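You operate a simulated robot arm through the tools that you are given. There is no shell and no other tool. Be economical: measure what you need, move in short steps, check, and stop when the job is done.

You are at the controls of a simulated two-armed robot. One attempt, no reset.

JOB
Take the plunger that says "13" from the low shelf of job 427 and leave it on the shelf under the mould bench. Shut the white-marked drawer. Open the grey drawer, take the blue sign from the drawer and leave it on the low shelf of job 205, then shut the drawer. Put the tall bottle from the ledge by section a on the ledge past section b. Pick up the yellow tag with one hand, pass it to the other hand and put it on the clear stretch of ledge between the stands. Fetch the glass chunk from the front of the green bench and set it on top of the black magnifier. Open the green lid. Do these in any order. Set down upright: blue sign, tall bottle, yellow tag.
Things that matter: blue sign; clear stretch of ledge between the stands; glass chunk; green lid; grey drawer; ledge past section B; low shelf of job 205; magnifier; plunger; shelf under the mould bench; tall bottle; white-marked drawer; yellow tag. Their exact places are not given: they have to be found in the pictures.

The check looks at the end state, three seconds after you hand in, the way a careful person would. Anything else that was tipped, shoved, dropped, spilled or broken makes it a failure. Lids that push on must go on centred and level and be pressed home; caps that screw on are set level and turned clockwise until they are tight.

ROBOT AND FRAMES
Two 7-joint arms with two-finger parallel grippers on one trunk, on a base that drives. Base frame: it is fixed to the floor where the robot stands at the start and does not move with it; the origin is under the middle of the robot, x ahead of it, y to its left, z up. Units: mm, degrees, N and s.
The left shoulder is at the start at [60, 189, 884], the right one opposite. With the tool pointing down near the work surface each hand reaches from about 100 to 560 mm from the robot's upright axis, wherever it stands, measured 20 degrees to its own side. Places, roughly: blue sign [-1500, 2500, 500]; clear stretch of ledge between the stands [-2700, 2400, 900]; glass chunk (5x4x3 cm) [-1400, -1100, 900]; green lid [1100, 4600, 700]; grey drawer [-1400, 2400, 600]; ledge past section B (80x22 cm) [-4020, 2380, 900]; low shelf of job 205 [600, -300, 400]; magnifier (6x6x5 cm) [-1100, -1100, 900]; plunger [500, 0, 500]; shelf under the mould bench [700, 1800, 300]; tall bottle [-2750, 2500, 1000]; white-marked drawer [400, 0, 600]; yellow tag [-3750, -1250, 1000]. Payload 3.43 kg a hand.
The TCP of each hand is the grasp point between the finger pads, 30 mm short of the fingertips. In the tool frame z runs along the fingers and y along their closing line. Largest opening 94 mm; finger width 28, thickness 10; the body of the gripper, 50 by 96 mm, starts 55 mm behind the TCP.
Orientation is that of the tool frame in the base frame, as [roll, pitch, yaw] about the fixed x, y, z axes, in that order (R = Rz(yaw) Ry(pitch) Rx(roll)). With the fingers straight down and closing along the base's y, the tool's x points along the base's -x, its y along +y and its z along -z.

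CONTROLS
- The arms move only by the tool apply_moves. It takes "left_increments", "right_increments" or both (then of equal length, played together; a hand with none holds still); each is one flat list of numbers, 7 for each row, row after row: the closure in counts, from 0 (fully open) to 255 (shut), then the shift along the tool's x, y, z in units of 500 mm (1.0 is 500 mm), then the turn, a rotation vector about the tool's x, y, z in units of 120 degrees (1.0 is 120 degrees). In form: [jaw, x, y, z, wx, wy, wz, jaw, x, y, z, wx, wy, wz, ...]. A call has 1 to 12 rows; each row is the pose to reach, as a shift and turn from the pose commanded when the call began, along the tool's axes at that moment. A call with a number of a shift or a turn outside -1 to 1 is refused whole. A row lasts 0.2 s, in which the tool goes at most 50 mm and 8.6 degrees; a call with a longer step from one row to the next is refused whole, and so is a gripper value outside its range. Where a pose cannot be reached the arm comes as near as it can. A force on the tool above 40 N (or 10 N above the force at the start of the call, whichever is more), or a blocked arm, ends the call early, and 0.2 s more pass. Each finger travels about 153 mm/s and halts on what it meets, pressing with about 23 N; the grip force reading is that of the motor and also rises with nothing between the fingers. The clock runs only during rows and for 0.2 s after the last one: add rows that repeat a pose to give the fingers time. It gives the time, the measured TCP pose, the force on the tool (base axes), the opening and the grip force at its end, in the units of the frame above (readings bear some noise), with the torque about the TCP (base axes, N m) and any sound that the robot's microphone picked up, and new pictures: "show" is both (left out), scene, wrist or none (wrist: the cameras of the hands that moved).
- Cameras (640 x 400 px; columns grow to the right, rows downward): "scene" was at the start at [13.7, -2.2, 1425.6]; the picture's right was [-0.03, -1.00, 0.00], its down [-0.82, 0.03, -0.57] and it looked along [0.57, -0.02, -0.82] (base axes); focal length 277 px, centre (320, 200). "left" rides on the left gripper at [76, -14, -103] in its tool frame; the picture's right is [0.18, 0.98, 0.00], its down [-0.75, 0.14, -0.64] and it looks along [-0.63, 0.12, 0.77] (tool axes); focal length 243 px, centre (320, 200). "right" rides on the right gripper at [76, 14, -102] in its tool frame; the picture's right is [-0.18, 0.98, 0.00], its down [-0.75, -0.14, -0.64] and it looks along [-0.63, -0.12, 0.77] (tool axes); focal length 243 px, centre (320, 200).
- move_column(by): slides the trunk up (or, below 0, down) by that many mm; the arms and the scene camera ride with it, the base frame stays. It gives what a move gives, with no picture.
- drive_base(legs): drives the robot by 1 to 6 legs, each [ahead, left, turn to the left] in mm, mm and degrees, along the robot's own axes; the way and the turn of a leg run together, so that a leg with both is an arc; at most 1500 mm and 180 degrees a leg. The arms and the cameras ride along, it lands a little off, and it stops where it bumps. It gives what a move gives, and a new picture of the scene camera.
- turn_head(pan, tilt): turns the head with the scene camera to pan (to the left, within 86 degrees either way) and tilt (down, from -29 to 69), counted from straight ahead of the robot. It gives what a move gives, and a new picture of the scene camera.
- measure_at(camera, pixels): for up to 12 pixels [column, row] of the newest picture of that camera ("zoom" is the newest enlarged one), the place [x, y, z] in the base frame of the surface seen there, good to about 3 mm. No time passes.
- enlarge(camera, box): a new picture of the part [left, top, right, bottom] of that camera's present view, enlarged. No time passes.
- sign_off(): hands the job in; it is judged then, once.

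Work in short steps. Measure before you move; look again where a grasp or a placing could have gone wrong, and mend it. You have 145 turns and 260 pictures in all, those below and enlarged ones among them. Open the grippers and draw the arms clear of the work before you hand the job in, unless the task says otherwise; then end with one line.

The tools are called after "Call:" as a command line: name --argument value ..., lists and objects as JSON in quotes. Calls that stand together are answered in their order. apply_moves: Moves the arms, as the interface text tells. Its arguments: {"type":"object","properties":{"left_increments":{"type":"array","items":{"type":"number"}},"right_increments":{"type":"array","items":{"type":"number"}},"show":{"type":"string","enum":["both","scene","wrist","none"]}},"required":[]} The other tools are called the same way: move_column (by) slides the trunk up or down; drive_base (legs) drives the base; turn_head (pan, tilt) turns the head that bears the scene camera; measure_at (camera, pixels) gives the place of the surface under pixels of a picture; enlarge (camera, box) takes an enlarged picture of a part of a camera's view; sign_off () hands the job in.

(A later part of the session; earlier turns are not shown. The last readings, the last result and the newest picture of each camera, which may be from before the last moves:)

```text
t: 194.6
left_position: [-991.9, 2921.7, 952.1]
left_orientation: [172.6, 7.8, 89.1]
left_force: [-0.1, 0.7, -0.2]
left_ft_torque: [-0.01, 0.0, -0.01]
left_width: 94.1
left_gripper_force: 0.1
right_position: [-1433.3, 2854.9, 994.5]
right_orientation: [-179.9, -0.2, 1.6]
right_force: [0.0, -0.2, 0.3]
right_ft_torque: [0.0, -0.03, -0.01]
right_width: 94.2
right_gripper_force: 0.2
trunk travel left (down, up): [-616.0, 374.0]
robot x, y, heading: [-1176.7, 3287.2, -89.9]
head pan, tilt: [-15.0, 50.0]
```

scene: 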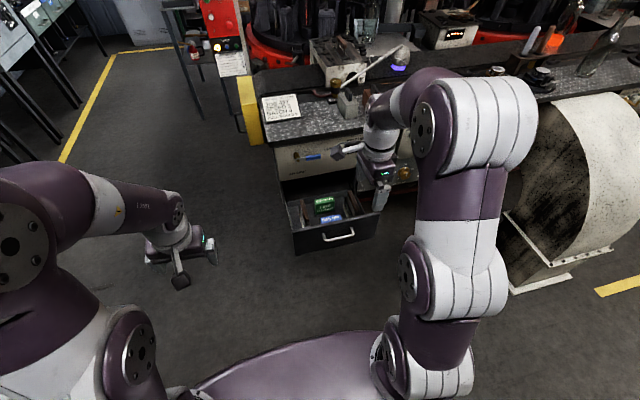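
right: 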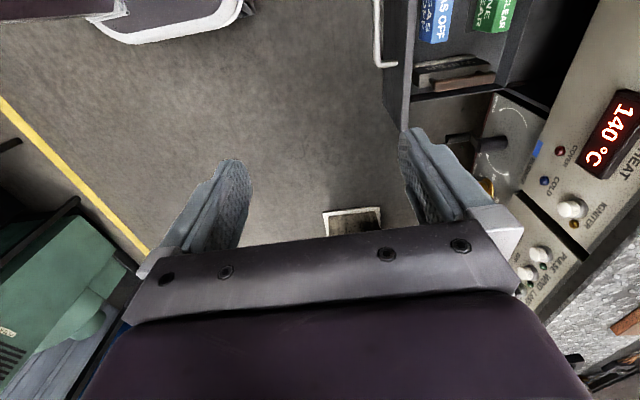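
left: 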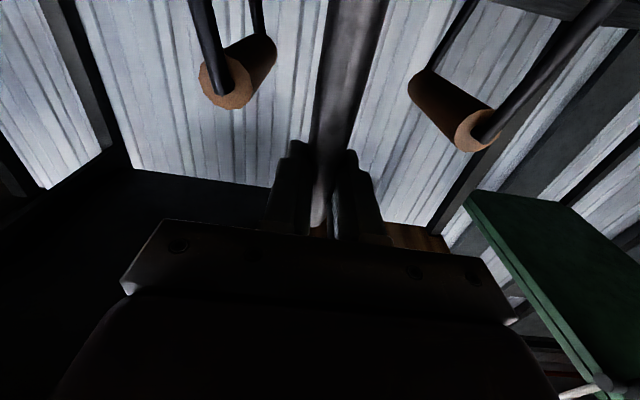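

The sign's top is at z 594, y 2636–2660, x -1376..-1447. Moving the right hand above it at z 800 for a wrist view.

Call:
apply_moves --right_increments '[0, 0.009, 0.08, 0, 0, 0, 0, 0, 0.018, 0.16, 0, 0, 0, 0, 0, 0.028, 0.24, 0.04, 0, 0, 0, 0, 0.037, 0.31, 0.1, 0, 0, 0, 0, 0.046, 0.37, 0.17, 0, 0, 0, 0, 0.046, 0.414, 0.24, 0, 0, 0, 0, 0.046, 0.414, 0.32, 0, 0, 0, 0, 0.046, 0.414, 0.38, 0, 0, 0, 0, 0.046, 0.414, 0.38, 0, 0, 0]' --show "both"

```text
t: 196.6
left_position: [-991.8, 2922.6, 952.4]
left_orientation: [172.7, 7.8, 89.0]
left_force: [-1.2, 0.3, 0.0]
left_ft_torque: [0.02, -0.03, 0.01]
left_width: 94.1
left_gripper_force: 0.1
right_position: [-1400.6, 2676.8, 801.3]
right_orientation: [179.9, -0.2, 1.6]
right_force: [0.8, -0.2, 0.8]
right_ft_torque: [-0.03, -0.02, -0.02]
right_width: 94.2
right_gripper_force: 0.2
right hand out of reach, approached as far as the arm can: row 1, 2, 3, 4, 5, 6, 7, 8, 9
trunk travel left (down, up): [-616.0, 374.0]
robot x, y, heading: [-1173.3, 3288.6, -89.6]
head pan, tilt: [-15.0, 50.0]
```

scene: 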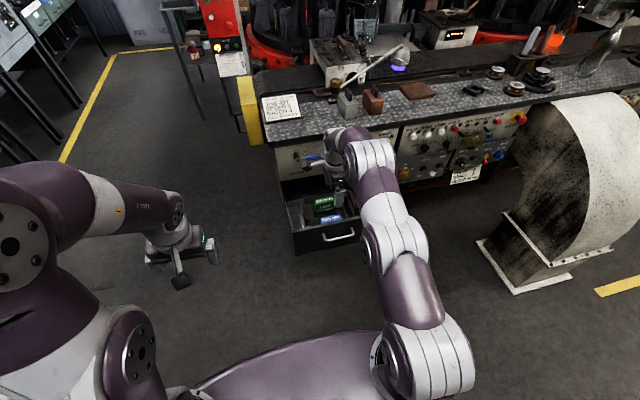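
right: 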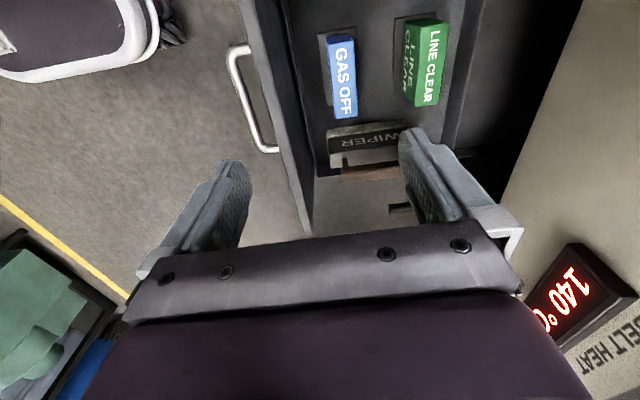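

The sign stands clear on its base, but my reach is marginal. I'll pull the hand back 130 and drive 130 closer so it ends over the same spot.

Call:
apply_moves --right_increments '[60, 0, -0.09, -0.03, 0, 0, 0, 60, 0, -0.18, -0.03, 0, 0, 0, 60, 0, -0.26, -0.03, 0, 0, 0]' --show "none"

Call:
drive_base --legs '[[130, 0, 0]]'

```text
t: 197.4
left_position: [-990.7, 2923.3, 953.0]
left_orientation: [172.6, 7.9, 89.2]
left_force: [-0.2, -0.2, -0.2]
left_ft_torque: [0.02, -0.02, 0.0]
left_width: 93.9
left_gripper_force: 0.1
right_position: [-1403.7, 2803.7, 815.6]
right_orientation: [179.9, -0.1, 1.6]
right_force: [0.3, 0.5, -0.2]
right_ft_torque: [-0.03, -0.02, 0.0]
right_width: 71.9
right_gripper_force: 0.1
trunk travel left (down, up): [-616.0, 374.0]
robot x, y, heading: [-1170.7, 3284.9, -89.8]
head pan, tilt: [-15.0, 50.0]
```

```text
t: 198.6
left_position: [-991.2, 2795.9, 951.5]
left_orientation: [172.5, 7.8, 88.9]
left_force: [-0.1, 0.0, -0.9]
left_ft_torque: [0.01, 0.0, 0.01]
left_width: 93.9
left_gripper_force: 0.1
right_position: [-1404.5, 2676.0, 815.3]
right_orientation: [180.0, 0.0, 1.5]
right_force: [0.1, -0.2, 0.1]
right_ft_torque: [0.0, 0.01, -0.01]
right_width: 71.7
right_gripper_force: 0.1
trunk travel left (down, up): [-616.0, 374.0]
robot x, y, heading: [-1174.3, 3158.5, -90.2]
head pan, tilt: [-15.0, 50.0]
```

scene: 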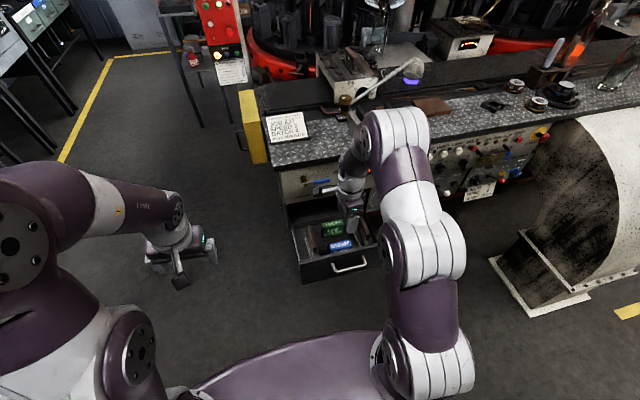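

Taking a fresh wrist view to measure the sign precisely.

Call:
enlarge --camera "right" --box '[220, 0, 540, 200]'

```text
2.00 times, centred on (380, 100) of right
```

zoom: 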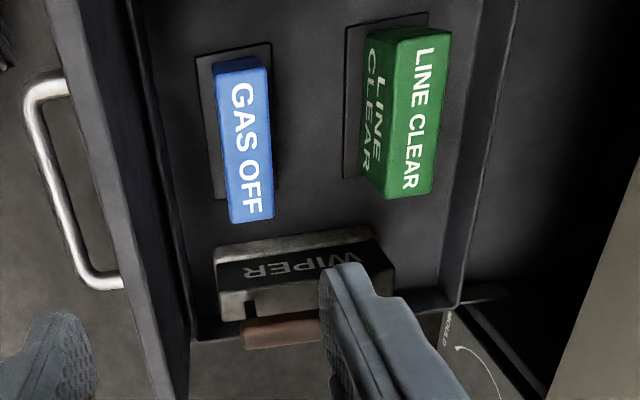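

Call:
measure_at --camera "zoom" --pixels '[[240, 75], [235, 205], [265, 205], [225, 100], [262, 95], [250, 140], [207, 120], [205, 180], [200, 60], [185, 250], [120, 200], [275, 180]]'

```text
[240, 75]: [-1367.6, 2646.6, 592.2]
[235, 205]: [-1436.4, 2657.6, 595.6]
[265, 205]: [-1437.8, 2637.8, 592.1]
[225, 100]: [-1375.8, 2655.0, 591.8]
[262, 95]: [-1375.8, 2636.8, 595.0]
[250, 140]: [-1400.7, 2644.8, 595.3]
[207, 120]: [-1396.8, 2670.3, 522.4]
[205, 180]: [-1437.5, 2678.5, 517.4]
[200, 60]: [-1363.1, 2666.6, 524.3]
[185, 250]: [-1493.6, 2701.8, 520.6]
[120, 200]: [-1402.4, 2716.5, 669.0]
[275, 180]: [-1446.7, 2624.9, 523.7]
```

The sign is centred at (-1404,2647), 24 mm thick, with its top at 594 and base plate at 522. Descending to TCP z 578.

Call:
apply_moves --right_increments '[75, 0, 0.03, 0.04, 0, 0, 0, 75, 0, 0.058, 0.11, 0, 0, 0, 75, 0, 0.058, 0.19, 0, 0, 0, 75, 0, 0.058, 0.27, 0, 0, 0, 75, 0, 0.058, 0.35, 0, 0, 0, 75, 0, 0.058, 0.42, 0, 0, 0, 75, 0, 0.058, 0.474, 0, 0, 0, 75, 0, 0.058, 0.474, 0, 0, 0]' --show "wrist"

```text
t: 200.4
left_position: [-991.6, 2796.7, 952.4]
left_orientation: [172.6, 8.0, 89.0]
left_force: [-0.4, 0.8, 0.7]
left_ft_torque: [0.01, -0.03, 0.03]
left_width: 94.3
left_gripper_force: 0.0
right_position: [-1404.5, 2649.4, 580.2]
right_orientation: [179.9, 0.0, 1.5]
right_force: [-0.1, 0.9, 0.4]
right_ft_torque: [-0.02, 0.02, 0.0]
right_width: 66.5
right_gripper_force: 0.0
trunk travel left (down, up): [-616.0, 374.0]
robot x, y, heading: [-1176.6, 3158.2, -90.1]
head pan, tilt: [-15.0, 50.0]
```

right: 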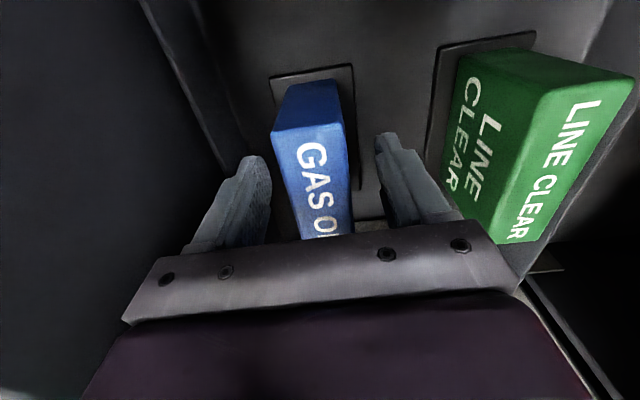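

Nicely centred. Closing and lifting 60 mm.

Call:
apply_moves --right_increments '[255, 0, 0, 0, 0, 0, 0, 255, 0, 0, 0, 0, 0, 0, 255, 0, 0, 0, 0, 0, 0, 255, 0, 0, -0.03, 0, 0, 0, 255, 0, 0, -0.08, 0, 0, 0, 255, 0, 0, -0.16, 0, 0, 0, 255, 0, 0, -0.24, 0, 0, 0, 255, 0, 0, -0.32, 0, 0, 0, 255, 0, 0, -0.4, 0, 0, 0]' --show "wrist"

```text
t: 202.4
left_position: [-991.4, 2797.3, 952.5]
left_orientation: [172.6, 7.9, 89.0]
left_force: [-0.3, 0.4, -0.5]
left_ft_torque: [-0.01, 0.03, 0.01]
left_width: 94.0
left_gripper_force: 0.1
right_position: [-1401.4, 2649.4, 780.2]
right_orientation: [179.9, -0.1, 1.6]
right_force: [-0.6, 0.0, -0.3]
right_ft_torque: [-0.02, -0.01, -0.01]
right_width: 34.5
right_gripper_force: 23.2
trunk travel left (down, up): [-616.0, 374.0]
robot x, y, heading: [-1177.3, 3161.5, -90.1]
head pan, tilt: [-15.0, 50.0]
```

right: 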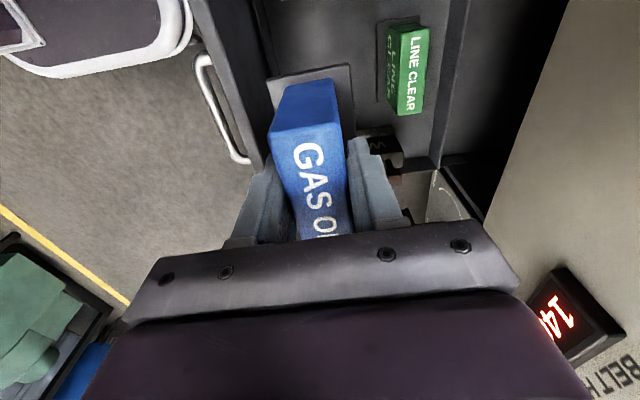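

The sign is held (34 mm wide at the grip). Next I'll shut the drawer with the left hand, so I retract the right with the sign, point the left hand forward, and lower the trunk.

Call:
apply_moves --left_increments '[255, 0.01, 0, 0, 0, -0.07, 0, 255, 0.02, 0, 0, 0, -0.14, 0, 255, 0.03, 0, 0, 0, -0.21, 0, 255, 0.04, 0, 0, 0, -0.28, 0, 255, 0.05, 0, 0, 0, -0.35, 0, 255, 0.06, 0, 0, 0, -0.42, 0, 255, 0.07, 0, 0, 0, -0.49, 0, 255, 0.08, 0, 0, 0, -0.56, 0, 255, 0.08, 0, 0, 0, -0.63, 0, 255, 0.08, 0, 0, 0, -0.7, 0, 255, 0.08, 0, 0, 0, -0.74, 0]' --right_increments '[255, 0, -0.03, -0.05, 0, 0, 0, 255, 0, -0.06, -0.1, 0, 0, 0, 255, 0, -0.1, -0.15, 0, 0, 0, 255, 0, -0.15, -0.2, 0, 0, 0, 255, 0, -0.2, -0.2, 0, 0, 0, 255, 0, -0.26, -0.2, 0, 0, 0, 255, 0, -0.32, -0.2, 0, 0, 0, 255, 0, -0.38, -0.2, 0, 0, 0, 255, 0, -0.38, -0.2, 0, 0, 0, 255, 0, -0.38, -0.2, 0, 0, 0, 255, 0, -0.38, -0.2, 0, 0, 0]' --show "none"

Call:
move_column --by -270

Call:
turn_head --pan -15 --tilt 50

```text
t: 204.7
left_position: [-997.7, 2799.1, 1017.0]
left_orientation: [27.7, 76.3, -62.2]
left_force: [0.4, -0.9, 0.1]
left_ft_torque: [0.02, 0.01, 0.01]
left_width: 0.0
left_gripper_force: 22.8
left hand out of reach, approached as far as the arm can: row 5, 6, 7, 11
right_position: [-1408.3, 2840.7, 876.8]
right_orientation: [179.8, -0.1, 1.6]
right_force: [-0.1, 0.4, -1.4]
right_ft_torque: [-0.02, 0.03, -0.04]
right_width: 34.3
right_gripper_force: 23.3
trunk travel left (down, up): [-616.0, 374.0]
robot x, y, heading: [-1176.7, 3163.9, -90.0]
head pan, tilt: [-15.0, 50.0]
stopped in row 11 (left hand): the arm was blocked; the commanded pose is now the measured one
```

```text
t: 207.5
left_position: [-997.1, 2797.3, 747.4]
left_orientation: [27.0, 76.0, -63.1]
left_force: [0.8, 0.3, 0.3]
left_ft_torque: [0.01, 0.02, 0.0]
left_width: 0.2
left_gripper_force: 22.9
right_position: [-1407.2, 2841.2, 607.2]
right_orientation: [179.8, -0.1, 1.4]
right_force: [-0.7, -0.7, -1.6]
right_ft_torque: [-0.01, -0.01, -0.01]
right_width: 34.1
right_gripper_force: 22.8
trunk travel left (down, up): [-346.0, 644.0]
robot x, y, heading: [-1178.8, 3157.8, -90.0]
head pan, tilt: [-15.0, 50.0]
```

```text
t: 208.1
left_position: [-996.9, 2799.2, 747.5]
left_orientation: [27.0, 76.0, -63.0]
left_force: [0.3, -0.2, -0.1]
left_ft_torque: [0.0, 0.01, 0.01]
left_width: 0.0
left_gripper_force: 22.9
right_position: [-1408.2, 2840.6, 605.6]
right_orientation: [179.9, -0.1, 1.5]
right_force: [0.6, -0.5, -1.2]
right_ft_torque: [0.03, 0.0, -0.02]
right_width: 34.0
right_gripper_force: 22.7
trunk travel left (down, up): [-346.0, 644.0]
robot x, y, heading: [-1177.8, 3160.3, -89.8]
head pan, tilt: [-15.0, 50.0]
```

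scene: 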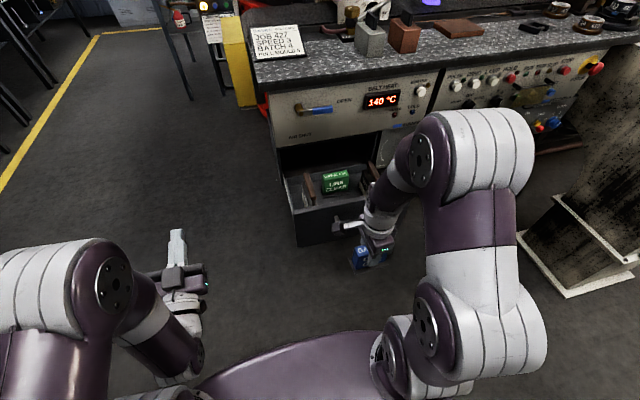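

Moving the left closed fist in front of the drawer's left part (x≈-1292, z≈600), and the right hand aside.

Call:
apply_moves --left_increments '[255, 0.028, -0.077, -0.005, 0, 0.0125, 0, 255, 0.056, -0.154, -0.01, 0, 0.025, 0, 255, 0.084, -0.231, -0.015, 0, 0.0375, 0, 255, 0.112, -0.309, -0.02, 0, 0.05, 0, 255, 0.14, -0.386, -0.025, 0, 0.0625, 0, 255, 0.168, -0.463, -0.03, 0, 0.075, 0, 255, 0.196, -0.54, -0.035, 0, 0.0875, 0, 255, 0.224, -0.618, -0.039, 0, 0.1, 0, 255, 0.224, -0.618, -0.039, 0, 0.1, 0]' --right_increments '[255, -0.05, 0, -0.04, 0, 0, 0, 255, -0.1, 0, -0.08, 0, 0, 0, 255, -0.16, 0, -0.12, 0, 0, 0, 255, -0.22, 0, -0.16, 0, 0, 0, 255, -0.22, 0, -0.16, 0, 0, 0, 255, -0.22, 0, -0.16, 0, 0, 0, 255, -0.22, 0, -0.16, 0, 0, 0, 255, -0.22, 0, -0.16, 0, 0, 0, 255, -0.22, 0, -0.16, 0, 0, 0]' --show "scene"

```text
t: 209.2
left_position: [-1114.2, 2767.1, 668.5]
left_orientation: [39.6, 81.9, -41.5]
left_force: [0.1, -0.4, -0.5]
left_ft_torque: [0.0, 0.01, -0.01]
left_width: 0.2
left_gripper_force: 22.6
right_position: [-1516.9, 2839.8, 684.8]
right_orientation: [-180.0, -0.2, 1.5]
right_force: [-0.6, 0.5, -1.4]
right_ft_torque: [-0.01, -0.02, -0.03]
right_width: 34.0
right_gripper_force: 22.9
trunk travel left (down, up): [-346.0, 644.0]
robot x, y, heading: [-1174.0, 3163.3, -90.0]
head pan, tilt: [-15.0, 50.0]
stopped in row 5 (left hand): the arm was blocked; the commanded pose is now the measured one
```

scene: 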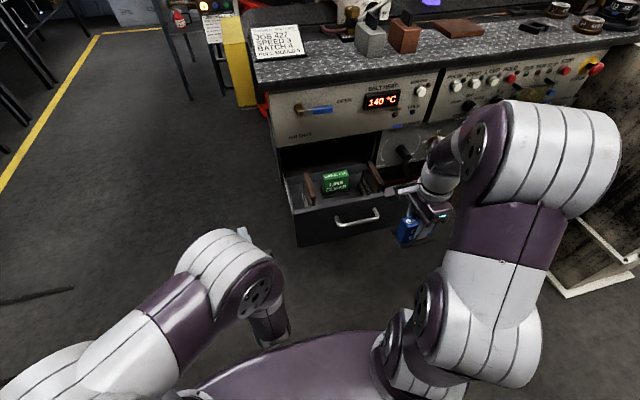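

The left arm met my own torso, so I'll strafe the base right instead. First I'll check the duct clearance.

Call:
measure_at --camera "scene" --pixels '[[545, 290], [610, 150], [575, 185], [637, 90], [600, 270], [355, 218], [300, 230]]'

```text
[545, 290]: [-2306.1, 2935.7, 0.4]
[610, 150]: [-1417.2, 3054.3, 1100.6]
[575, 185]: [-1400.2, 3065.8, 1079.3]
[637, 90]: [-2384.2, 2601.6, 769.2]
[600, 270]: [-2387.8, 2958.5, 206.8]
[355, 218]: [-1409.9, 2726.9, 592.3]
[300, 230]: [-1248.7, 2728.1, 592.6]
```

The duct is far away (x≤-2300). Strafing right 185 with a small back-off, then lowering the left fist.

Call:
drive_base --legs '[[-30, -185, 0]]'

Call:
apply_moves --left_increments '[255, 0.05, 0, 0, 0, 0.02, 0, 255, 0.1, 0, 0, 0, 0.04, 0, 255, 0.13, 0, 0, 0, 0.06, 0, 255, 0.13, 0, 0, 0, 0.06, 0]' --show "scene"

```text
t: 210.7
left_position: [-1298.3, 2796.1, 669.1]
left_orientation: [40.1, 81.9, -40.8]
left_force: [-0.1, 0.1, -0.2]
left_ft_torque: [-0.01, -0.02, 0.02]
left_width: 0.0
left_gripper_force: 22.7
right_position: [-1700.8, 2865.0, 686.2]
right_orientation: [-179.9, -0.2, 1.7]
right_force: [0.6, -0.7, -1.7]
right_ft_torque: [0.0, -0.01, 0.0]
right_width: 34.2
right_gripper_force: 23.6
trunk travel left (down, up): [-346.0, 644.0]
robot x, y, heading: [-1365.5, 3189.8, -89.7]
head pan, tilt: [-15.0, 50.0]
```

scene: 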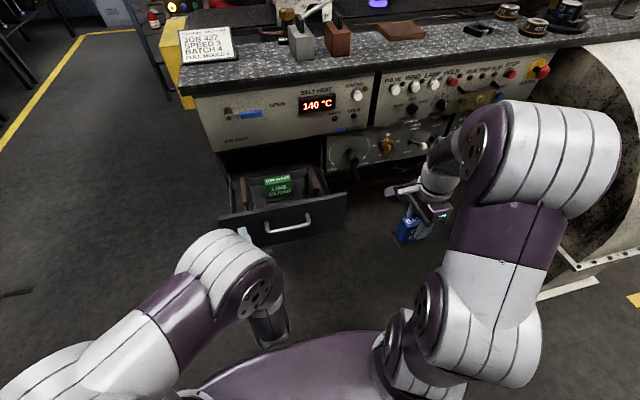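

```text
t: 211.7
left_position: [-1291.6, 2789.1, 603.9]
left_orientation: [101.2, 84.7, 20.7]
left_force: [-0.4, 0.7, 0.1]
left_ft_torque: [-0.03, -0.04, 0.0]
left_width: 0.0
left_gripper_force: 23.5
right_position: [-1700.5, 2866.0, 685.9]
right_orientation: [179.9, -0.1, 1.8]
right_force: [-0.7, -0.2, -0.8]
right_ft_torque: [-0.01, -0.01, 0.05]
right_width: 34.3
right_gripper_force: 23.5
trunk travel left (down, up): [-346.0, 644.0]
robot x, y, heading: [-1361.0, 3190.2, -89.8]
head pan, tilt: [-15.0, 50.0]
```

scene: 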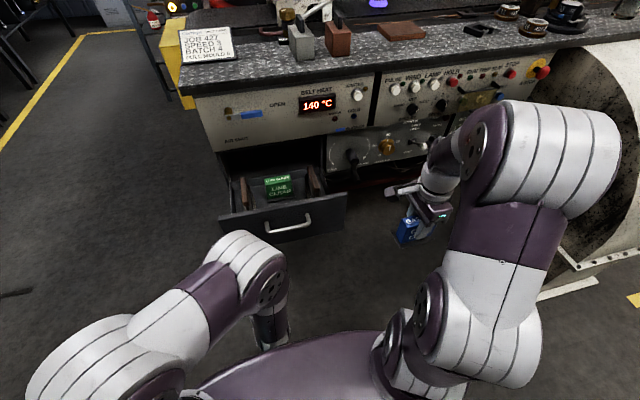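

Pushing the drawer shut along -y.

Call:
apply_moves --left_increments '[255, 0, -0.007, 0.04, 0, 0, 0, 255, 0, -0.014, 0.08, 0, 0, 0, 255, 0, -0.021, 0.125, 0, 0, 0, 255, 0, -0.028, 0.17, 0, 0, 0, 255, 0, -0.036, 0.215, 0, 0, 0, 255, 0, -0.044, 0.26, 0, 0, 0, 255, 0, -0.051, 0.305, 0, 0, 0, 255, 0, -0.059, 0.35, 0, 0, 0, 255, 0, -0.066, 0.395, 0, 0, 0, 255, 0, -0.074, 0.44, 0, 0, 0, 255, 0, -0.081, 0.48, 0, 0, 0, 255, 0, -0.087, 0.515, 0, 0, 0]' --show "none"

Call:
apply_moves --left_increments '[255, 0, -0.003, 0.015, 0, 0, 0, 255, 0, -0.005, 0.03, 0, 0, 0, 255, 0, -0.008, 0.045, 0, 0, 0, 255, 0, -0.01, 0.06, 0, 0, 0]' --show "scene"

```text
t: 214.3
left_position: [-1290.7, 2526.9, 593.9]
left_orientation: [100.8, 84.7, 20.4]
left_force: [-0.8, -0.7, 1.1]
left_ft_torque: [-0.01, 0.0, 0.0]
left_width: 0.0
left_gripper_force: 22.8
right_position: [-1701.7, 2866.2, 685.2]
right_orientation: [180.0, -0.2, 1.7]
right_force: [0.9, -0.4, -2.0]
right_ft_torque: [0.0, 0.0, 0.0]
right_width: 33.9
right_gripper_force: 23.3
trunk travel left (down, up): [-346.0, 644.0]
robot x, y, heading: [-1364.4, 3188.1, -89.4]
head pan, tilt: [-15.0, 50.0]
```

```text
t: 215.1
left_position: [-1292.3, 2513.8, 595.9]
left_orientation: [99.5, 84.8, 19.1]
left_force: [1.1, 31.3, 13.5]
left_ft_torque: [-0.75, 0.07, -0.11]
left_width: 0.1
left_gripper_force: 23.3
right_position: [-1701.4, 2869.1, 688.0]
right_orientation: [179.8, -0.2, 1.9]
right_force: [0.5, 0.9, -2.2]
right_ft_torque: [-0.01, -0.03, 0.0]
right_width: 34.0
right_gripper_force: 23.0
trunk travel left (down, up): [-346.0, 644.0]
robot x, y, heading: [-1360.2, 3185.0, -89.5]
head pan, tilt: [-15.0, 50.0]
stopped in row 3 (left hand): the force on the tool passed its limit at 56 N (the readings are from after the stop); the commanded pose is now the measured one
```

scene: 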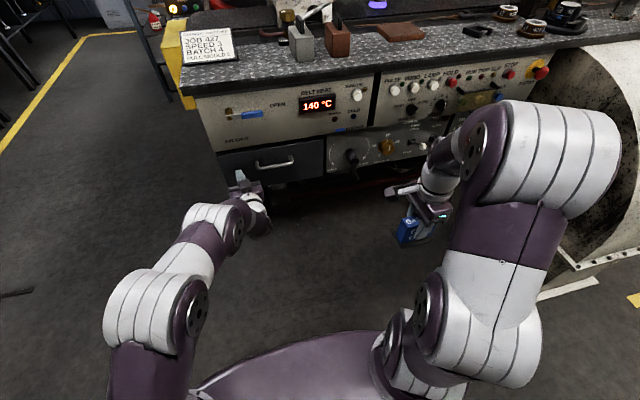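

The drawer is shut (tip at y 2484). I'll retract the left hand, raise the trunk, and carry the sign to the job benches; I'll regrip there for the low shelf, since a top grip can't go under the drawers.

Call:
apply_moves --left_increments '[255, 0, 0, -0.08, 0, 0, 0, 255, 0, 0, -0.17, 0, 0, 0, 255, 0, 0, -0.26, 0, 0, 0, 255, 0, 0, -0.35, 0, 0, 0, 255, -0.03, 0.06, -0.44, 0, 0, 0, 255, -0.06, 0.12, -0.5, 0, 0, 0, 255, -0.09, 0.18, -0.54, 0, 0, 0]' --show "none"

Call:
move_column --by 300

Call:
drive_base --legs '[[-60, 0, 0], [0, 1100, 0], [1400, 0, 0], [400, 0, 0], [0, 0, 90]]'

```text
refused: row 5 steps farther than a row can; nothing moved
```

```text
t: 215.9
left_position: [-1292.0, 2516.2, 610.5]
left_orientation: [114.5, 83.6, 33.9]
left_force: [0.5, -0.8, 0.0]
left_ft_torque: [0.0, 0.05, -0.03]
left_width: 0.0
left_gripper_force: 22.9
right_position: [-1702.1, 2866.4, 717.9]
right_orientation: [180.0, -0.2, 1.8]
right_force: [-0.8, -0.5, -1.3]
right_ft_torque: [0.0, -0.02, 0.01]
right_width: 34.1
right_gripper_force: 23.1
trunk travel left (down, up): [-376.0, 614.0]
robot x, y, heading: [-1360.7, 3189.7, -89.7]
head pan, tilt: [-15.0, 50.0]
stopped: the force on the tool passed its limit at 58 N (the readings are from after the stop); the commanded pose is now the measured one
```

```text
t: 233.6
left_position: [450.5, 1175.6, 612.2]
left_orientation: [115.1, 83.5, 96.4]
left_force: [-0.6, -1.8, 0.1]
left_ft_torque: [-0.02, 0.06, 0.03]
left_width: 0.2
left_gripper_force: 23.5
right_position: [-39.8, 973.9, 716.0]
right_orientation: [180.0, -0.2, 65.9]
right_force: [0.5, -0.7, -1.6]
right_ft_torque: [0.02, 0.02, -0.03]
right_width: 34.3
right_gripper_force: 22.5
trunk travel left (down, up): [-376.0, 614.0]
robot x, y, heading: [-181.5, 1420.1, -25.7]
head pan, tilt: [-15.0, 50.0]
stopped in leg 5: the force on the tool passed its limit at 117 N (the readings are from after the stop); the commanded pose is now the measured one
```

scene: 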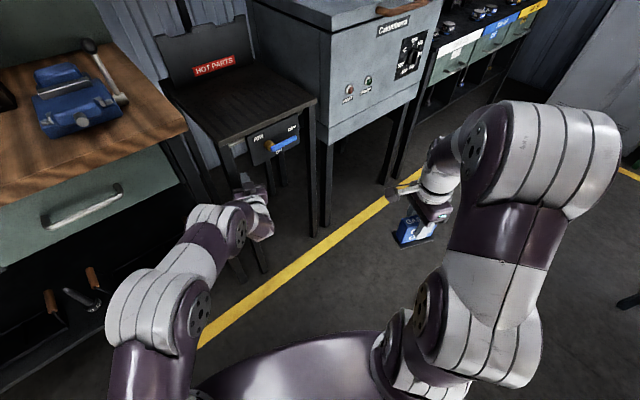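

A mistake: the left arm had stayed extended (its move was refused) and it touched the hot-parts table while turning. I'll turn back a little, retract the arm, then inspect.

Call:
drive_base --legs '[[0, 0, -8]]'

Call:
apply_moves --left_increments '[255, 0, 0, -0.08, 0, 0, 0, 255, 0, 0, -0.16, 0, 0, 0, 255, 0, 0, -0.24, 0, 0, 0, 255, 0, 0, -0.32, 0, 0, 0, 255, 0, 0, -0.4, 0, 0, 0, 255, 0, 0, -0.48, 0, 0, 0]' --show "scene"

Call:
enlarge --camera "scene" --box '[0, 0, 400, 250]'

```text
t: 234.7
left_position: [407.9, 1088.4, 612.0]
left_orientation: [115.0, 83.5, 88.3]
left_force: [0.2, 0.3, 0.0]
left_ft_torque: [0.0, 0.01, -0.04]
left_width: 0.0
left_gripper_force: 23.0
right_position: [-104.3, 959.5, 716.1]
right_orientation: [-180.0, -0.2, 57.5]
right_force: [0.3, 0.9, -1.4]
right_ft_torque: [-0.03, -0.03, -0.01]
right_width: 34.1
right_gripper_force: 23.1
trunk travel left (down, up): [-376.0, 614.0]
robot x, y, heading: [-182.7, 1422.8, -33.6]
head pan, tilt: [-15.0, 50.0]
```

scene: 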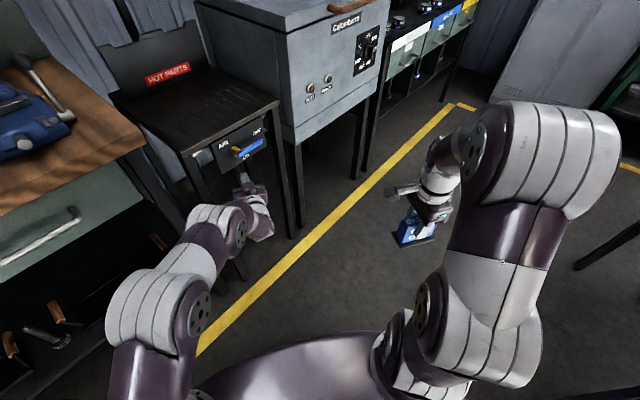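

```text
t: 236.1
left_position: [192.5, 1199.5, 625.0]
left_orientation: [114.5, 83.5, 87.9]
left_force: [0.4, -0.3, 0.3]
left_ft_torque: [-0.01, 0.0, 0.0]
left_width: 0.2
left_gripper_force: 22.4
right_position: [-104.7, 959.5, 716.6]
right_orientation: [180.0, -0.2, 57.6]
right_force: [1.0, -0.3, -2.1]
right_ft_torque: [0.02, 0.01, -0.02]
right_width: 34.0
right_gripper_force: 22.2
trunk travel left (down, up): [-376.0, 614.0]
robot x, y, heading: [-184.3, 1419.2, -33.7]
head pan, tilt: [-15.0, 50.0]
```

scene: 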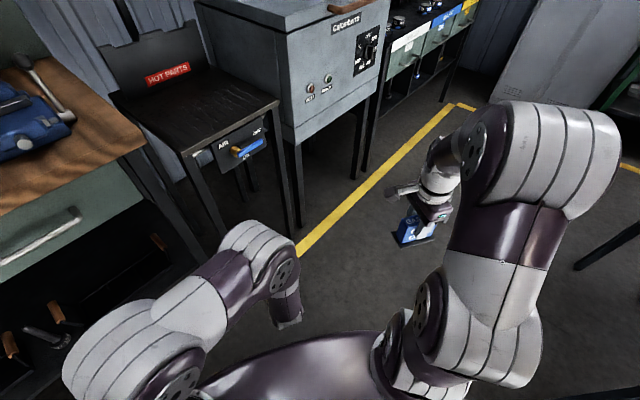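

```text
1.60 times, centred on (200, 125) of scene
```

zoom: 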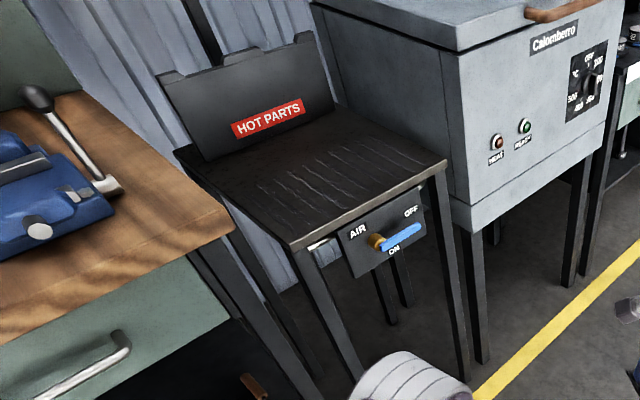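

Checking the air valve lever closely, since it was near the contact.

Call:
enlarge --camera "scene" --box '[200, 110, 290, 170]'

Call:
measure_at --camera "scene" --pixels '[[236, 151], [262, 144], [217, 150], [262, 128], [222, 172], [266, 146]]'

```text
6.67 times, centred on (245, 140) of scene
```

zoom: 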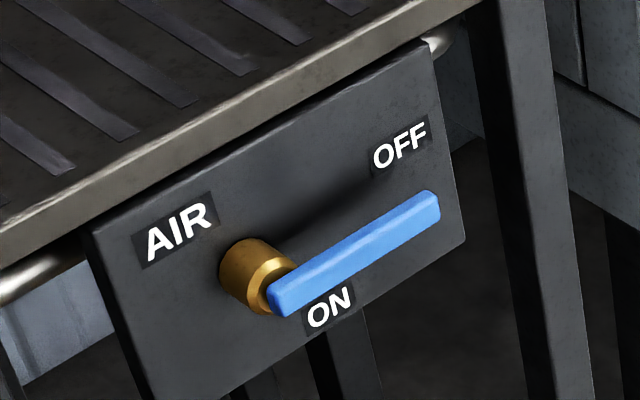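

```text
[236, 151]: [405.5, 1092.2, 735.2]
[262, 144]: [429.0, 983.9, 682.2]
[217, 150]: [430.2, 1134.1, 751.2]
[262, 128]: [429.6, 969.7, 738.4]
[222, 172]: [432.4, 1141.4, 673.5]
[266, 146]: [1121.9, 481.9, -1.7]
```

The lever is still at OFF, unmoved. Raising the trunk, squaring up, and strafing to the job benches.

Call:
move_column --by 300

Call:
drive_base --legs '[[0, 0, 33.7], [-60, 0, 0], [0, -1180, 0]]'

Call:
turn_head --pan -20 --tilt 50

```text
t: 239.1
left_position: [194.1, 1199.9, 923.9]
left_orientation: [115.2, 83.4, 88.3]
left_force: [0.2, 0.4, 1.0]
left_ft_torque: [0.01, 0.01, 0.03]
left_width: 0.0
left_gripper_force: 23.0
right_position: [-105.3, 957.5, 1015.7]
right_orientation: [180.0, -0.2, 57.6]
right_force: [0.2, -0.7, -1.4]
right_ft_torque: [-0.01, 0.02, 0.02]
right_width: 34.1
right_gripper_force: 22.7
trunk travel left (down, up): [-676.0, 314.0]
robot x, y, heading: [-180.7, 1418.0, -33.9]
head pan, tilt: [-15.0, 50.0]
```

```text
t: 247.2
left_position: [222.3, 305.9, 924.7]
left_orientation: [115.0, 83.5, 125.2]
left_force: [-0.2, -0.8, -0.6]
left_ft_torque: [-0.01, 0.02, 0.01]
left_width: 0.0
left_gripper_force: 22.5
right_position: [129.9, -67.5, 1016.5]
right_orientation: [-180.0, -0.2, 94.5]
right_force: [0.7, 0.4, -0.8]
right_ft_torque: [0.01, 0.02, 0.02]
right_width: 33.9
right_gripper_force: 23.3
trunk travel left (down, up): [-676.0, 314.0]
robot x, y, heading: [-209.8, 257.0, 3.3]
head pan, tilt: [-15.0, 50.0]
```

scene: 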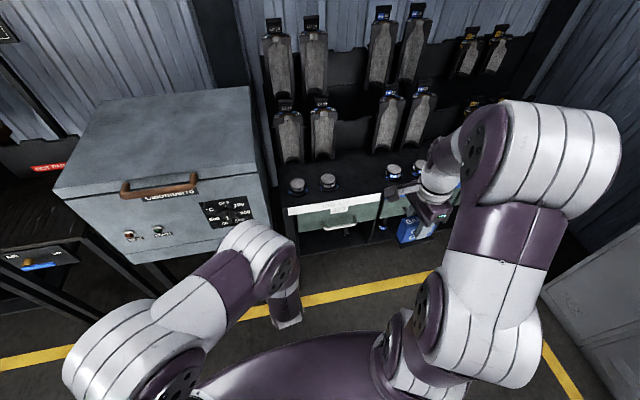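

```text
t: 247.8
left_position: [222.0, 305.7, 923.6]
left_orientation: [115.0, 83.5, 125.1]
left_force: [-0.4, 0.0, 0.1]
left_ft_torque: [0.01, 0.02, 0.04]
left_width: 0.0
left_gripper_force: 23.2
right_position: [128.6, -65.9, 1017.2]
right_orientation: [-180.0, -0.3, 94.5]
right_force: [-0.2, 0.2, -1.3]
right_ft_torque: [-0.01, 0.01, 0.02]
right_width: 34.0
right_gripper_force: 23.0
trunk travel left (down, up): [-676.0, 314.0]
robot x, y, heading: [-206.6, 257.0, 3.1]
head pan, tilt: [-20.0, 50.0]
```

scene: 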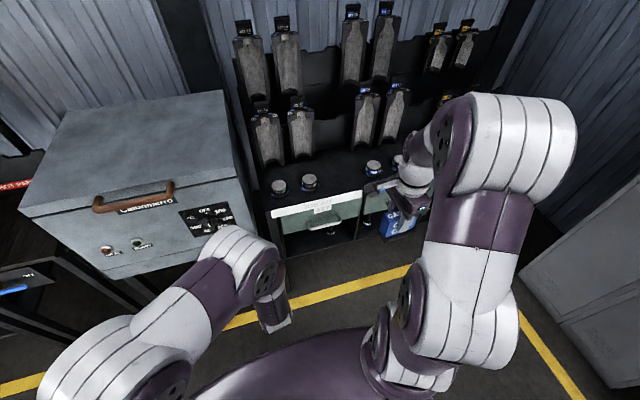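

Measuring the free bench top between the 427 and 205 discs.

Call:
measure_at --camera "scene" --pixels '[[340, 185], [340, 175], [325, 190], [355, 180], [309, 181], [373, 167], [330, 204], [350, 192], [398, 160]]'

Call:
apply_moves --right_increments '[255, 0, 0, 0, 0, 0, -0.07, 255, 0, 0, 0, 0, 0, -0.14, 255, 0, 0, 0, 0, 0, -0.21, 255, 0, 0, 0, 0, 0, -0.28, 255, 0, 0, 0, 0, 0, -0.35, 255, 0, 0, 0, 0, 0, -0.42, 255, 0, 0, 0, 0, 0, -0.49, 255, 0, 0, 0, 0, 0, -0.56, 255, 0, 0, 0, 0, 0, -0.63, 255, 0, 0, 0, 0, 0, -0.7, 255, 0, 0, 0, 0, 0, -0.7125]' --show "both"

```text
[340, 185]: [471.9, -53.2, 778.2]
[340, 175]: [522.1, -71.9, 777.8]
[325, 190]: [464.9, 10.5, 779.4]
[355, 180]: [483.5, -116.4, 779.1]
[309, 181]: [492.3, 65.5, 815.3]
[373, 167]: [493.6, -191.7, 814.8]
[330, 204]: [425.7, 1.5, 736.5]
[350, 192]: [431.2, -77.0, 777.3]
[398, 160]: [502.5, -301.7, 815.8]
```

```text
t: 250.2
left_position: [223.1, 305.7, 925.3]
left_orientation: [115.1, 83.4, 125.2]
left_force: [1.0, -0.2, -0.2]
left_ft_torque: [0.0, 0.02, 0.01]
left_width: 0.0
left_gripper_force: 23.0
right_position: [129.0, -65.2, 1015.5]
right_orientation: [179.9, 0.1, -179.7]
right_force: [0.4, -0.5, -1.9]
right_ft_torque: [0.0, 0.01, 0.04]
right_width: 33.9
right_gripper_force: 23.1
trunk travel left (down, up): [-676.0, 314.0]
robot x, y, heading: [-208.6, 255.3, 3.3]
head pan, tilt: [-20.0, 50.0]
```

scene: 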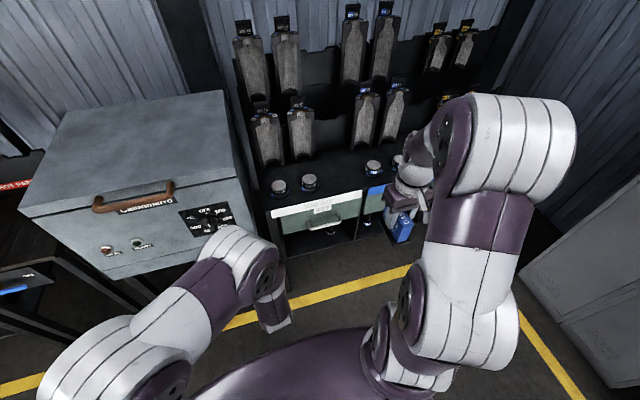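
right: 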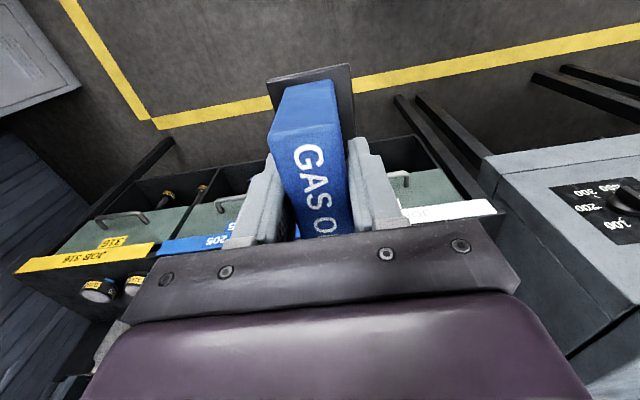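

The bench top is z 778 and free around (475,-63). I'll lift the left hand clear, drive ahead 190, and then extend the right.

Call:
apply_moves --left_increments '[255, -0.08, 0, 0, 0, 0, 0, 255, -0.16, 0, 0, 0, 0, 0, 255, -0.24, 0, 0, 0, 0, 0, 255, -0.32, 0, 0, 0, 0, 0]' --show "none"

Call:
drive_base --legs '[[190, 0, -3.2]]'

```text
t: 251.2
left_position: [233.5, 292.5, 1082.5]
left_orientation: [115.0, 83.5, 125.2]
left_force: [-0.2, 0.0, 0.7]
left_ft_torque: [-0.03, 0.0, 0.03]
left_width: 0.0
left_gripper_force: 23.0
right_position: [128.4, -66.2, 1016.0]
right_orientation: [179.9, 0.1, -180.0]
right_force: [-1.0, -0.5, -0.3]
right_ft_torque: [-0.01, -0.01, 0.01]
right_width: 34.1
right_gripper_force: 23.1
trunk travel left (down, up): [-676.0, 314.0]
robot x, y, heading: [-209.4, 258.2, 3.2]
head pan, tilt: [-20.0, 50.0]
```

```text
t: 252.8
left_position: [427.1, 273.8, 1082.8]
left_orientation: [115.3, 83.5, 122.4]
left_force: [0.1, 0.6, -0.9]
left_ft_torque: [-0.03, 0.0, -0.02]
left_width: 0.3
left_gripper_force: 22.7
right_position: [303.5, -79.4, 1015.0]
right_orientation: [179.8, 0.0, 176.9]
right_force: [0.3, -0.1, -2.0]
right_ft_torque: [0.03, 0.01, 0.0]
right_width: 34.3
right_gripper_force: 23.1
trunk travel left (down, up): [-676.0, 314.0]
robot x, y, heading: [-21.1, 266.2, 0.1]
head pan, tilt: [-20.0, 50.0]
```

scene: 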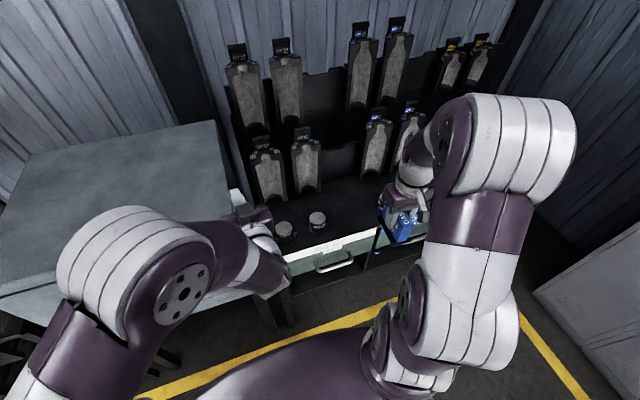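

Extending to (478,-63) and descending to just above the bench.

Call:
apply_moves --right_increments '[255, -0.08, 0.012, 0, 0, 0, -0.008, 255, -0.16, 0.024, 0, 0, 0, -0.016, 255, -0.24, 0.036, 0, 0, 0, -0.026, 255, -0.31, 0.051, 0, 0, 0, -0.026, 255, -0.347, 0.051, 0.05, 0, 0, -0.026, 255, -0.347, 0.051, 0.13, 0, 0, -0.026, 255, -0.347, 0.051, 0.21, 0, 0, -0.026, 255, -0.347, 0.051, 0.28, 0, 0, -0.026, 255, -0.347, 0.051, 0.32, 0, 0, -0.026, 255, -0.347, 0.051, 0.32, 0, 0, -0.026]' --show "scene"

```text
t: 255.0
left_position: [426.8, 274.4, 1082.5]
left_orientation: [115.1, 83.4, 122.3]
left_force: [-0.1, 0.3, -0.6]
left_ft_torque: [-0.03, 0.03, 0.01]
left_width: 0.1
left_gripper_force: 23.6
right_position: [478.6, -60.5, 854.7]
right_orientation: [179.8, 0.0, -179.9]
right_force: [0.5, 0.5, -0.9]
right_ft_torque: [-0.01, -0.01, 0.0]
right_width: 34.1
right_gripper_force: 23.0
trunk travel left (down, up): [-676.0, 314.0]
robot x, y, heading: [-22.8, 263.0, -0.0]
head pan, tilt: [-20.0, 50.0]
```

scene: 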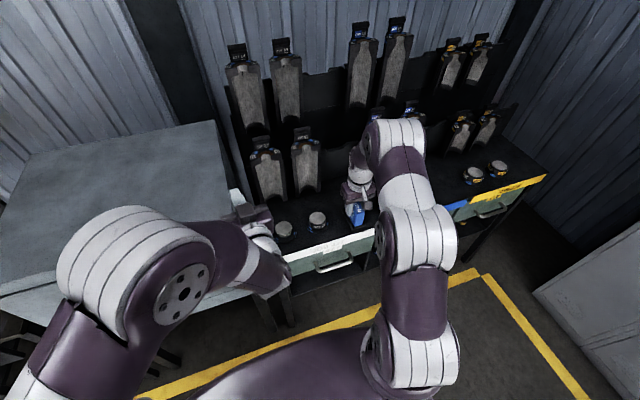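

Lowering gently to contact in small steps.

Call:
apply_moves --right_increments '[255, 0, 0, 0.014, 0, 0, 0, 255, 0, 0, 0.022, 0, 0, 0, 255, 0, 0, 0.028, 0, 0, 0, 255, 0, 0, 0.032, 0, 0, 0, 255, 0, 0, 0.032, 0, 0, 0]' --show "none"

```text
t: 256.2
left_position: [425.0, 274.9, 1084.5]
left_orientation: [114.9, 83.6, 121.9]
left_force: [-0.5, 0.2, -0.4]
left_ft_torque: [0.02, -0.01, 0.03]
left_width: 0.4
left_gripper_force: 23.3
right_position: [477.0, -60.7, 841.4]
right_orientation: [180.0, 0.2, -179.8]
right_force: [1.4, -0.9, 14.1]
right_ft_torque: [-0.01, 0.51, -0.02]
right_width: 34.2
right_gripper_force: 22.6
trunk travel left (down, up): [-676.0, 314.0]
robot x, y, heading: [-22.0, 260.3, -0.0]
head pan, tilt: [-20.0, 50.0]
```

Sign seated. Opening, lifting off, and pitching the hand to 35° for a frontal regrip.

Call:
apply_moves --right_increments '[120, 0, 0, 0, 0, 0, 0, 100, 0, 0, 0, 0, 0, 0, 100, 0, 0, -0.06, 0, 0, 0, 100, 0, 0, -0.14, 0, 0, 0, 100, 0.03, 0, -0.22, 0, 0, 0, 100, 0.08, 0, -0.26, 0, -0.07, 0, 100, 0.14, 0, -0.26, 0, -0.14, 0, 100, 0.2, 0, -0.26, 0, -0.21, 0, 100, 0.26, 0, -0.24, 0, -0.28, 0, 100, 0.28, 0, -0.2, 0, -0.35, 0, 100, 0.28, 0, -0.16, 0, -0.41, 0, 100, 0.28, 0, -0.14, 0, -0.458, 0]' --show "both"

```text
t: 258.8
left_position: [425.8, 273.6, 1083.1]
left_orientation: [115.1, 83.5, 122.2]
left_force: [-0.5, -0.6, 0.1]
left_ft_torque: [0.0, -0.02, -0.03]
left_width: 0.1
left_gripper_force: 23.0
right_position: [338.6, -63.7, 910.2]
right_orientation: [179.8, 55.0, 179.8]
right_force: [-0.5, -0.2, -0.9]
right_ft_torque: [0.0, -0.02, 0.0]
right_width: 57.1
right_gripper_force: 0.0
trunk travel left (down, up): [-676.0, 314.0]
robot x, y, heading: [-18.1, 261.0, 0.1]
head pan, tilt: [-20.0, 50.0]
```

scene: 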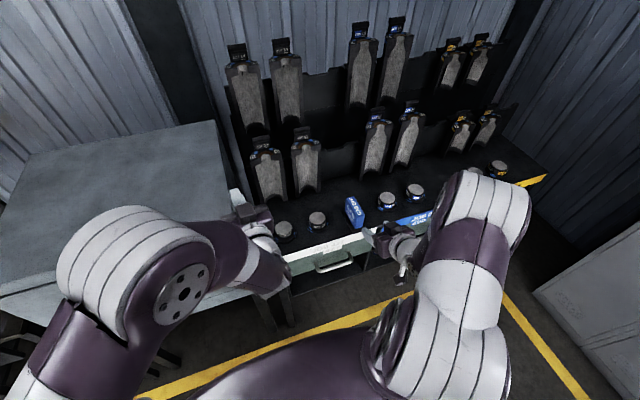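
right: 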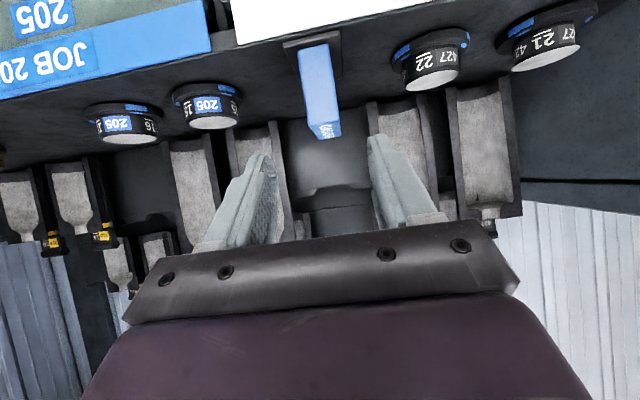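

The sign stands at (477,-60). Advancing 150 mm along the tool to straddle it, then closing.

Call:
apply_moves --right_increments '[100, 0.001, 0.002, 0.06, 0, 0, 0, 100, 0.001, 0.004, 0.12, 0, 0, 0, 100, 0.002, 0.006, 0.18, 0, 0, 0, 100, 0.003, 0.006, 0.24, 0, 0, 0, 100, 0.003, 0.006, 0.28, 0, 0, 0, 100, 0.003, 0.006, 0.303, 0, 0, 0, 255, 0.003, 0.006, 0.303, 0, 0, 0, 255, 0.003, 0.006, 0.303, 0, 0, 0, 255, 0.003, 0.006, 0.303, 0, 0, 0]' --show "wrist"

```text
t: 260.8
left_position: [425.5, 274.7, 1082.9]
left_orientation: [115.2, 83.5, 122.2]
left_force: [0.2, -0.4, -0.2]
left_ft_torque: [0.01, 0.0, 0.0]
left_width: 0.0
left_gripper_force: 23.0
right_position: [462.4, -59.1, 822.0]
right_orientation: [179.7, 55.0, 179.9]
right_force: [1.2, 0.9, 0.0]
right_ft_torque: [-0.05, -0.12, -0.05]
right_width: 34.3
right_gripper_force: 23.6
trunk travel left (down, up): [-676.0, 314.0]
robot x, y, heading: [-18.5, 266.3, 0.1]
head pan, tilt: [-20.0, 50.0]
```

right: 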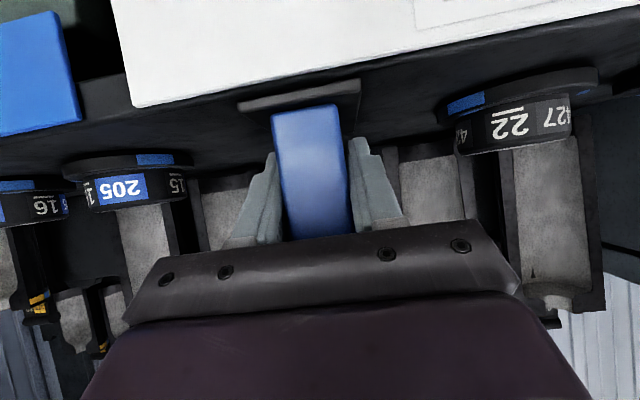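

Gripped at 34 mm. Lifting 60 mm, backing the base off 260, lowering the trunk 400 and looking at the low shelf.

Call:
apply_moves --right_increments '[255, -0.03, 0, -0.02, 0, 0, 0, 255, -0.065, 0, -0.045, 0, 0, 0, 255, -0.098, 0, -0.069, 0, 0, 0]' --show "none"

Call:
drive_base --legs '[[-290, 0, 0], [0, -240, 0]]'

Call:
move_column --by -390

Call:
turn_head --pan -10 --tilt 35

```text
t: 261.6
left_position: [425.5, 275.7, 1083.0]
left_orientation: [115.0, 83.5, 122.1]
left_force: [0.4, -0.5, -0.6]
left_ft_torque: [-0.01, 0.0, -0.03]
left_width: 0.1
left_gripper_force: 23.0
right_position: [461.9, -58.8, 882.7]
right_orientation: [179.8, 54.8, 180.0]
right_force: [0.5, 0.1, -1.1]
right_ft_torque: [-0.01, 0.01, -0.01]
right_width: 34.3
right_gripper_force: 22.6
trunk travel left (down, up): [-676.0, 314.0]
robot x, y, heading: [-20.2, 265.0, -0.2]
head pan, tilt: [-20.0, 50.0]
```

```text
t: 265.0
left_position: [139.0, 30.8, 1082.9]
left_orientation: [115.1, 83.4, 122.0]
left_force: [-0.3, 0.6, 0.3]
left_ft_torque: [0.03, 0.01, 0.03]
left_width: 0.3
left_gripper_force: 22.8
right_position: [175.8, -302.4, 882.2]
right_orientation: [179.7, 54.9, 179.7]
right_force: [-0.3, -0.2, -0.7]
right_ft_torque: [0.03, 0.02, -0.03]
right_width: 34.0
right_gripper_force: 22.6
trunk travel left (down, up): [-676.0, 314.0]
robot x, y, heading: [-307.2, 20.0, -0.1]
head pan, tilt: [-20.0, 50.0]
```

scene: 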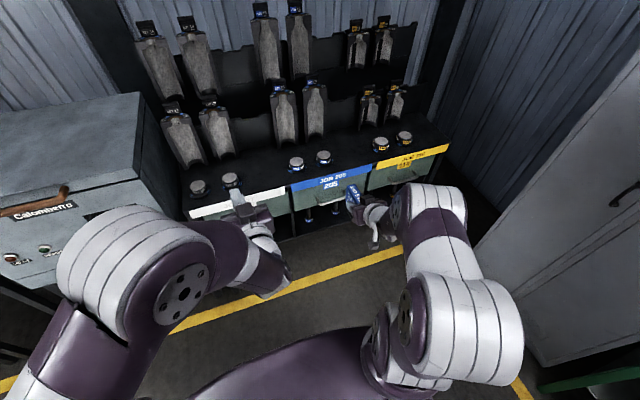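

```text
t: 268.7
left_position: [138.5, 29.3, 693.1]
left_orientation: [115.1, 83.4, 122.1]
left_force: [0.0, 0.0, 0.2]
left_ft_torque: [-0.01, -0.01, -0.03]
left_width: 0.0
left_gripper_force: 23.6
right_position: [175.3, -303.0, 491.7]
right_orientation: [179.7, 54.9, 179.8]
right_force: [-0.2, 0.0, -2.3]
right_ft_torque: [-0.03, 0.02, -0.01]
right_width: 34.1
right_gripper_force: 22.8
trunk travel left (down, up): [-286.0, 704.0]
robot x, y, heading: [-307.9, 20.3, -0.1]
head pan, tilt: [-20.0, 50.0]
```

```text
t: 269.5
left_position: [139.3, 30.9, 693.4]
left_orientation: [115.1, 83.5, 122.1]
left_force: [-0.4, 0.5, 0.0]
left_ft_torque: [-0.02, 0.02, 0.02]
left_width: 0.1
left_gripper_force: 23.3
right_position: [174.4, -303.1, 491.8]
right_orientation: [179.7, 54.9, 179.8]
right_force: [-0.2, -1.1, -0.9]
right_ft_torque: [0.02, 0.05, -0.02]
right_width: 34.1
right_gripper_force: 23.3
trunk travel left (down, up): [-286.0, 704.0]
robot x, y, heading: [-305.9, 24.3, -0.1]
head pan, tilt: [-10.0, 35.0]
```

scene: 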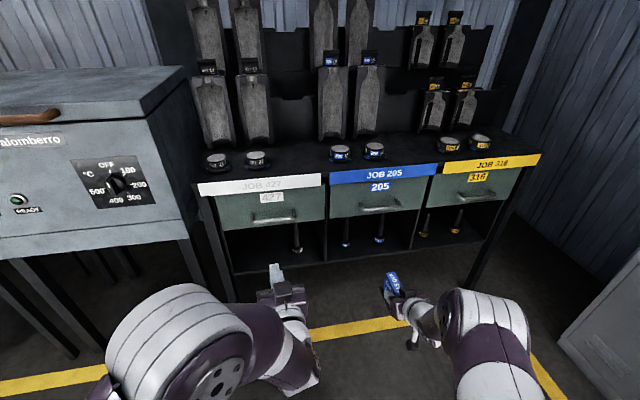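

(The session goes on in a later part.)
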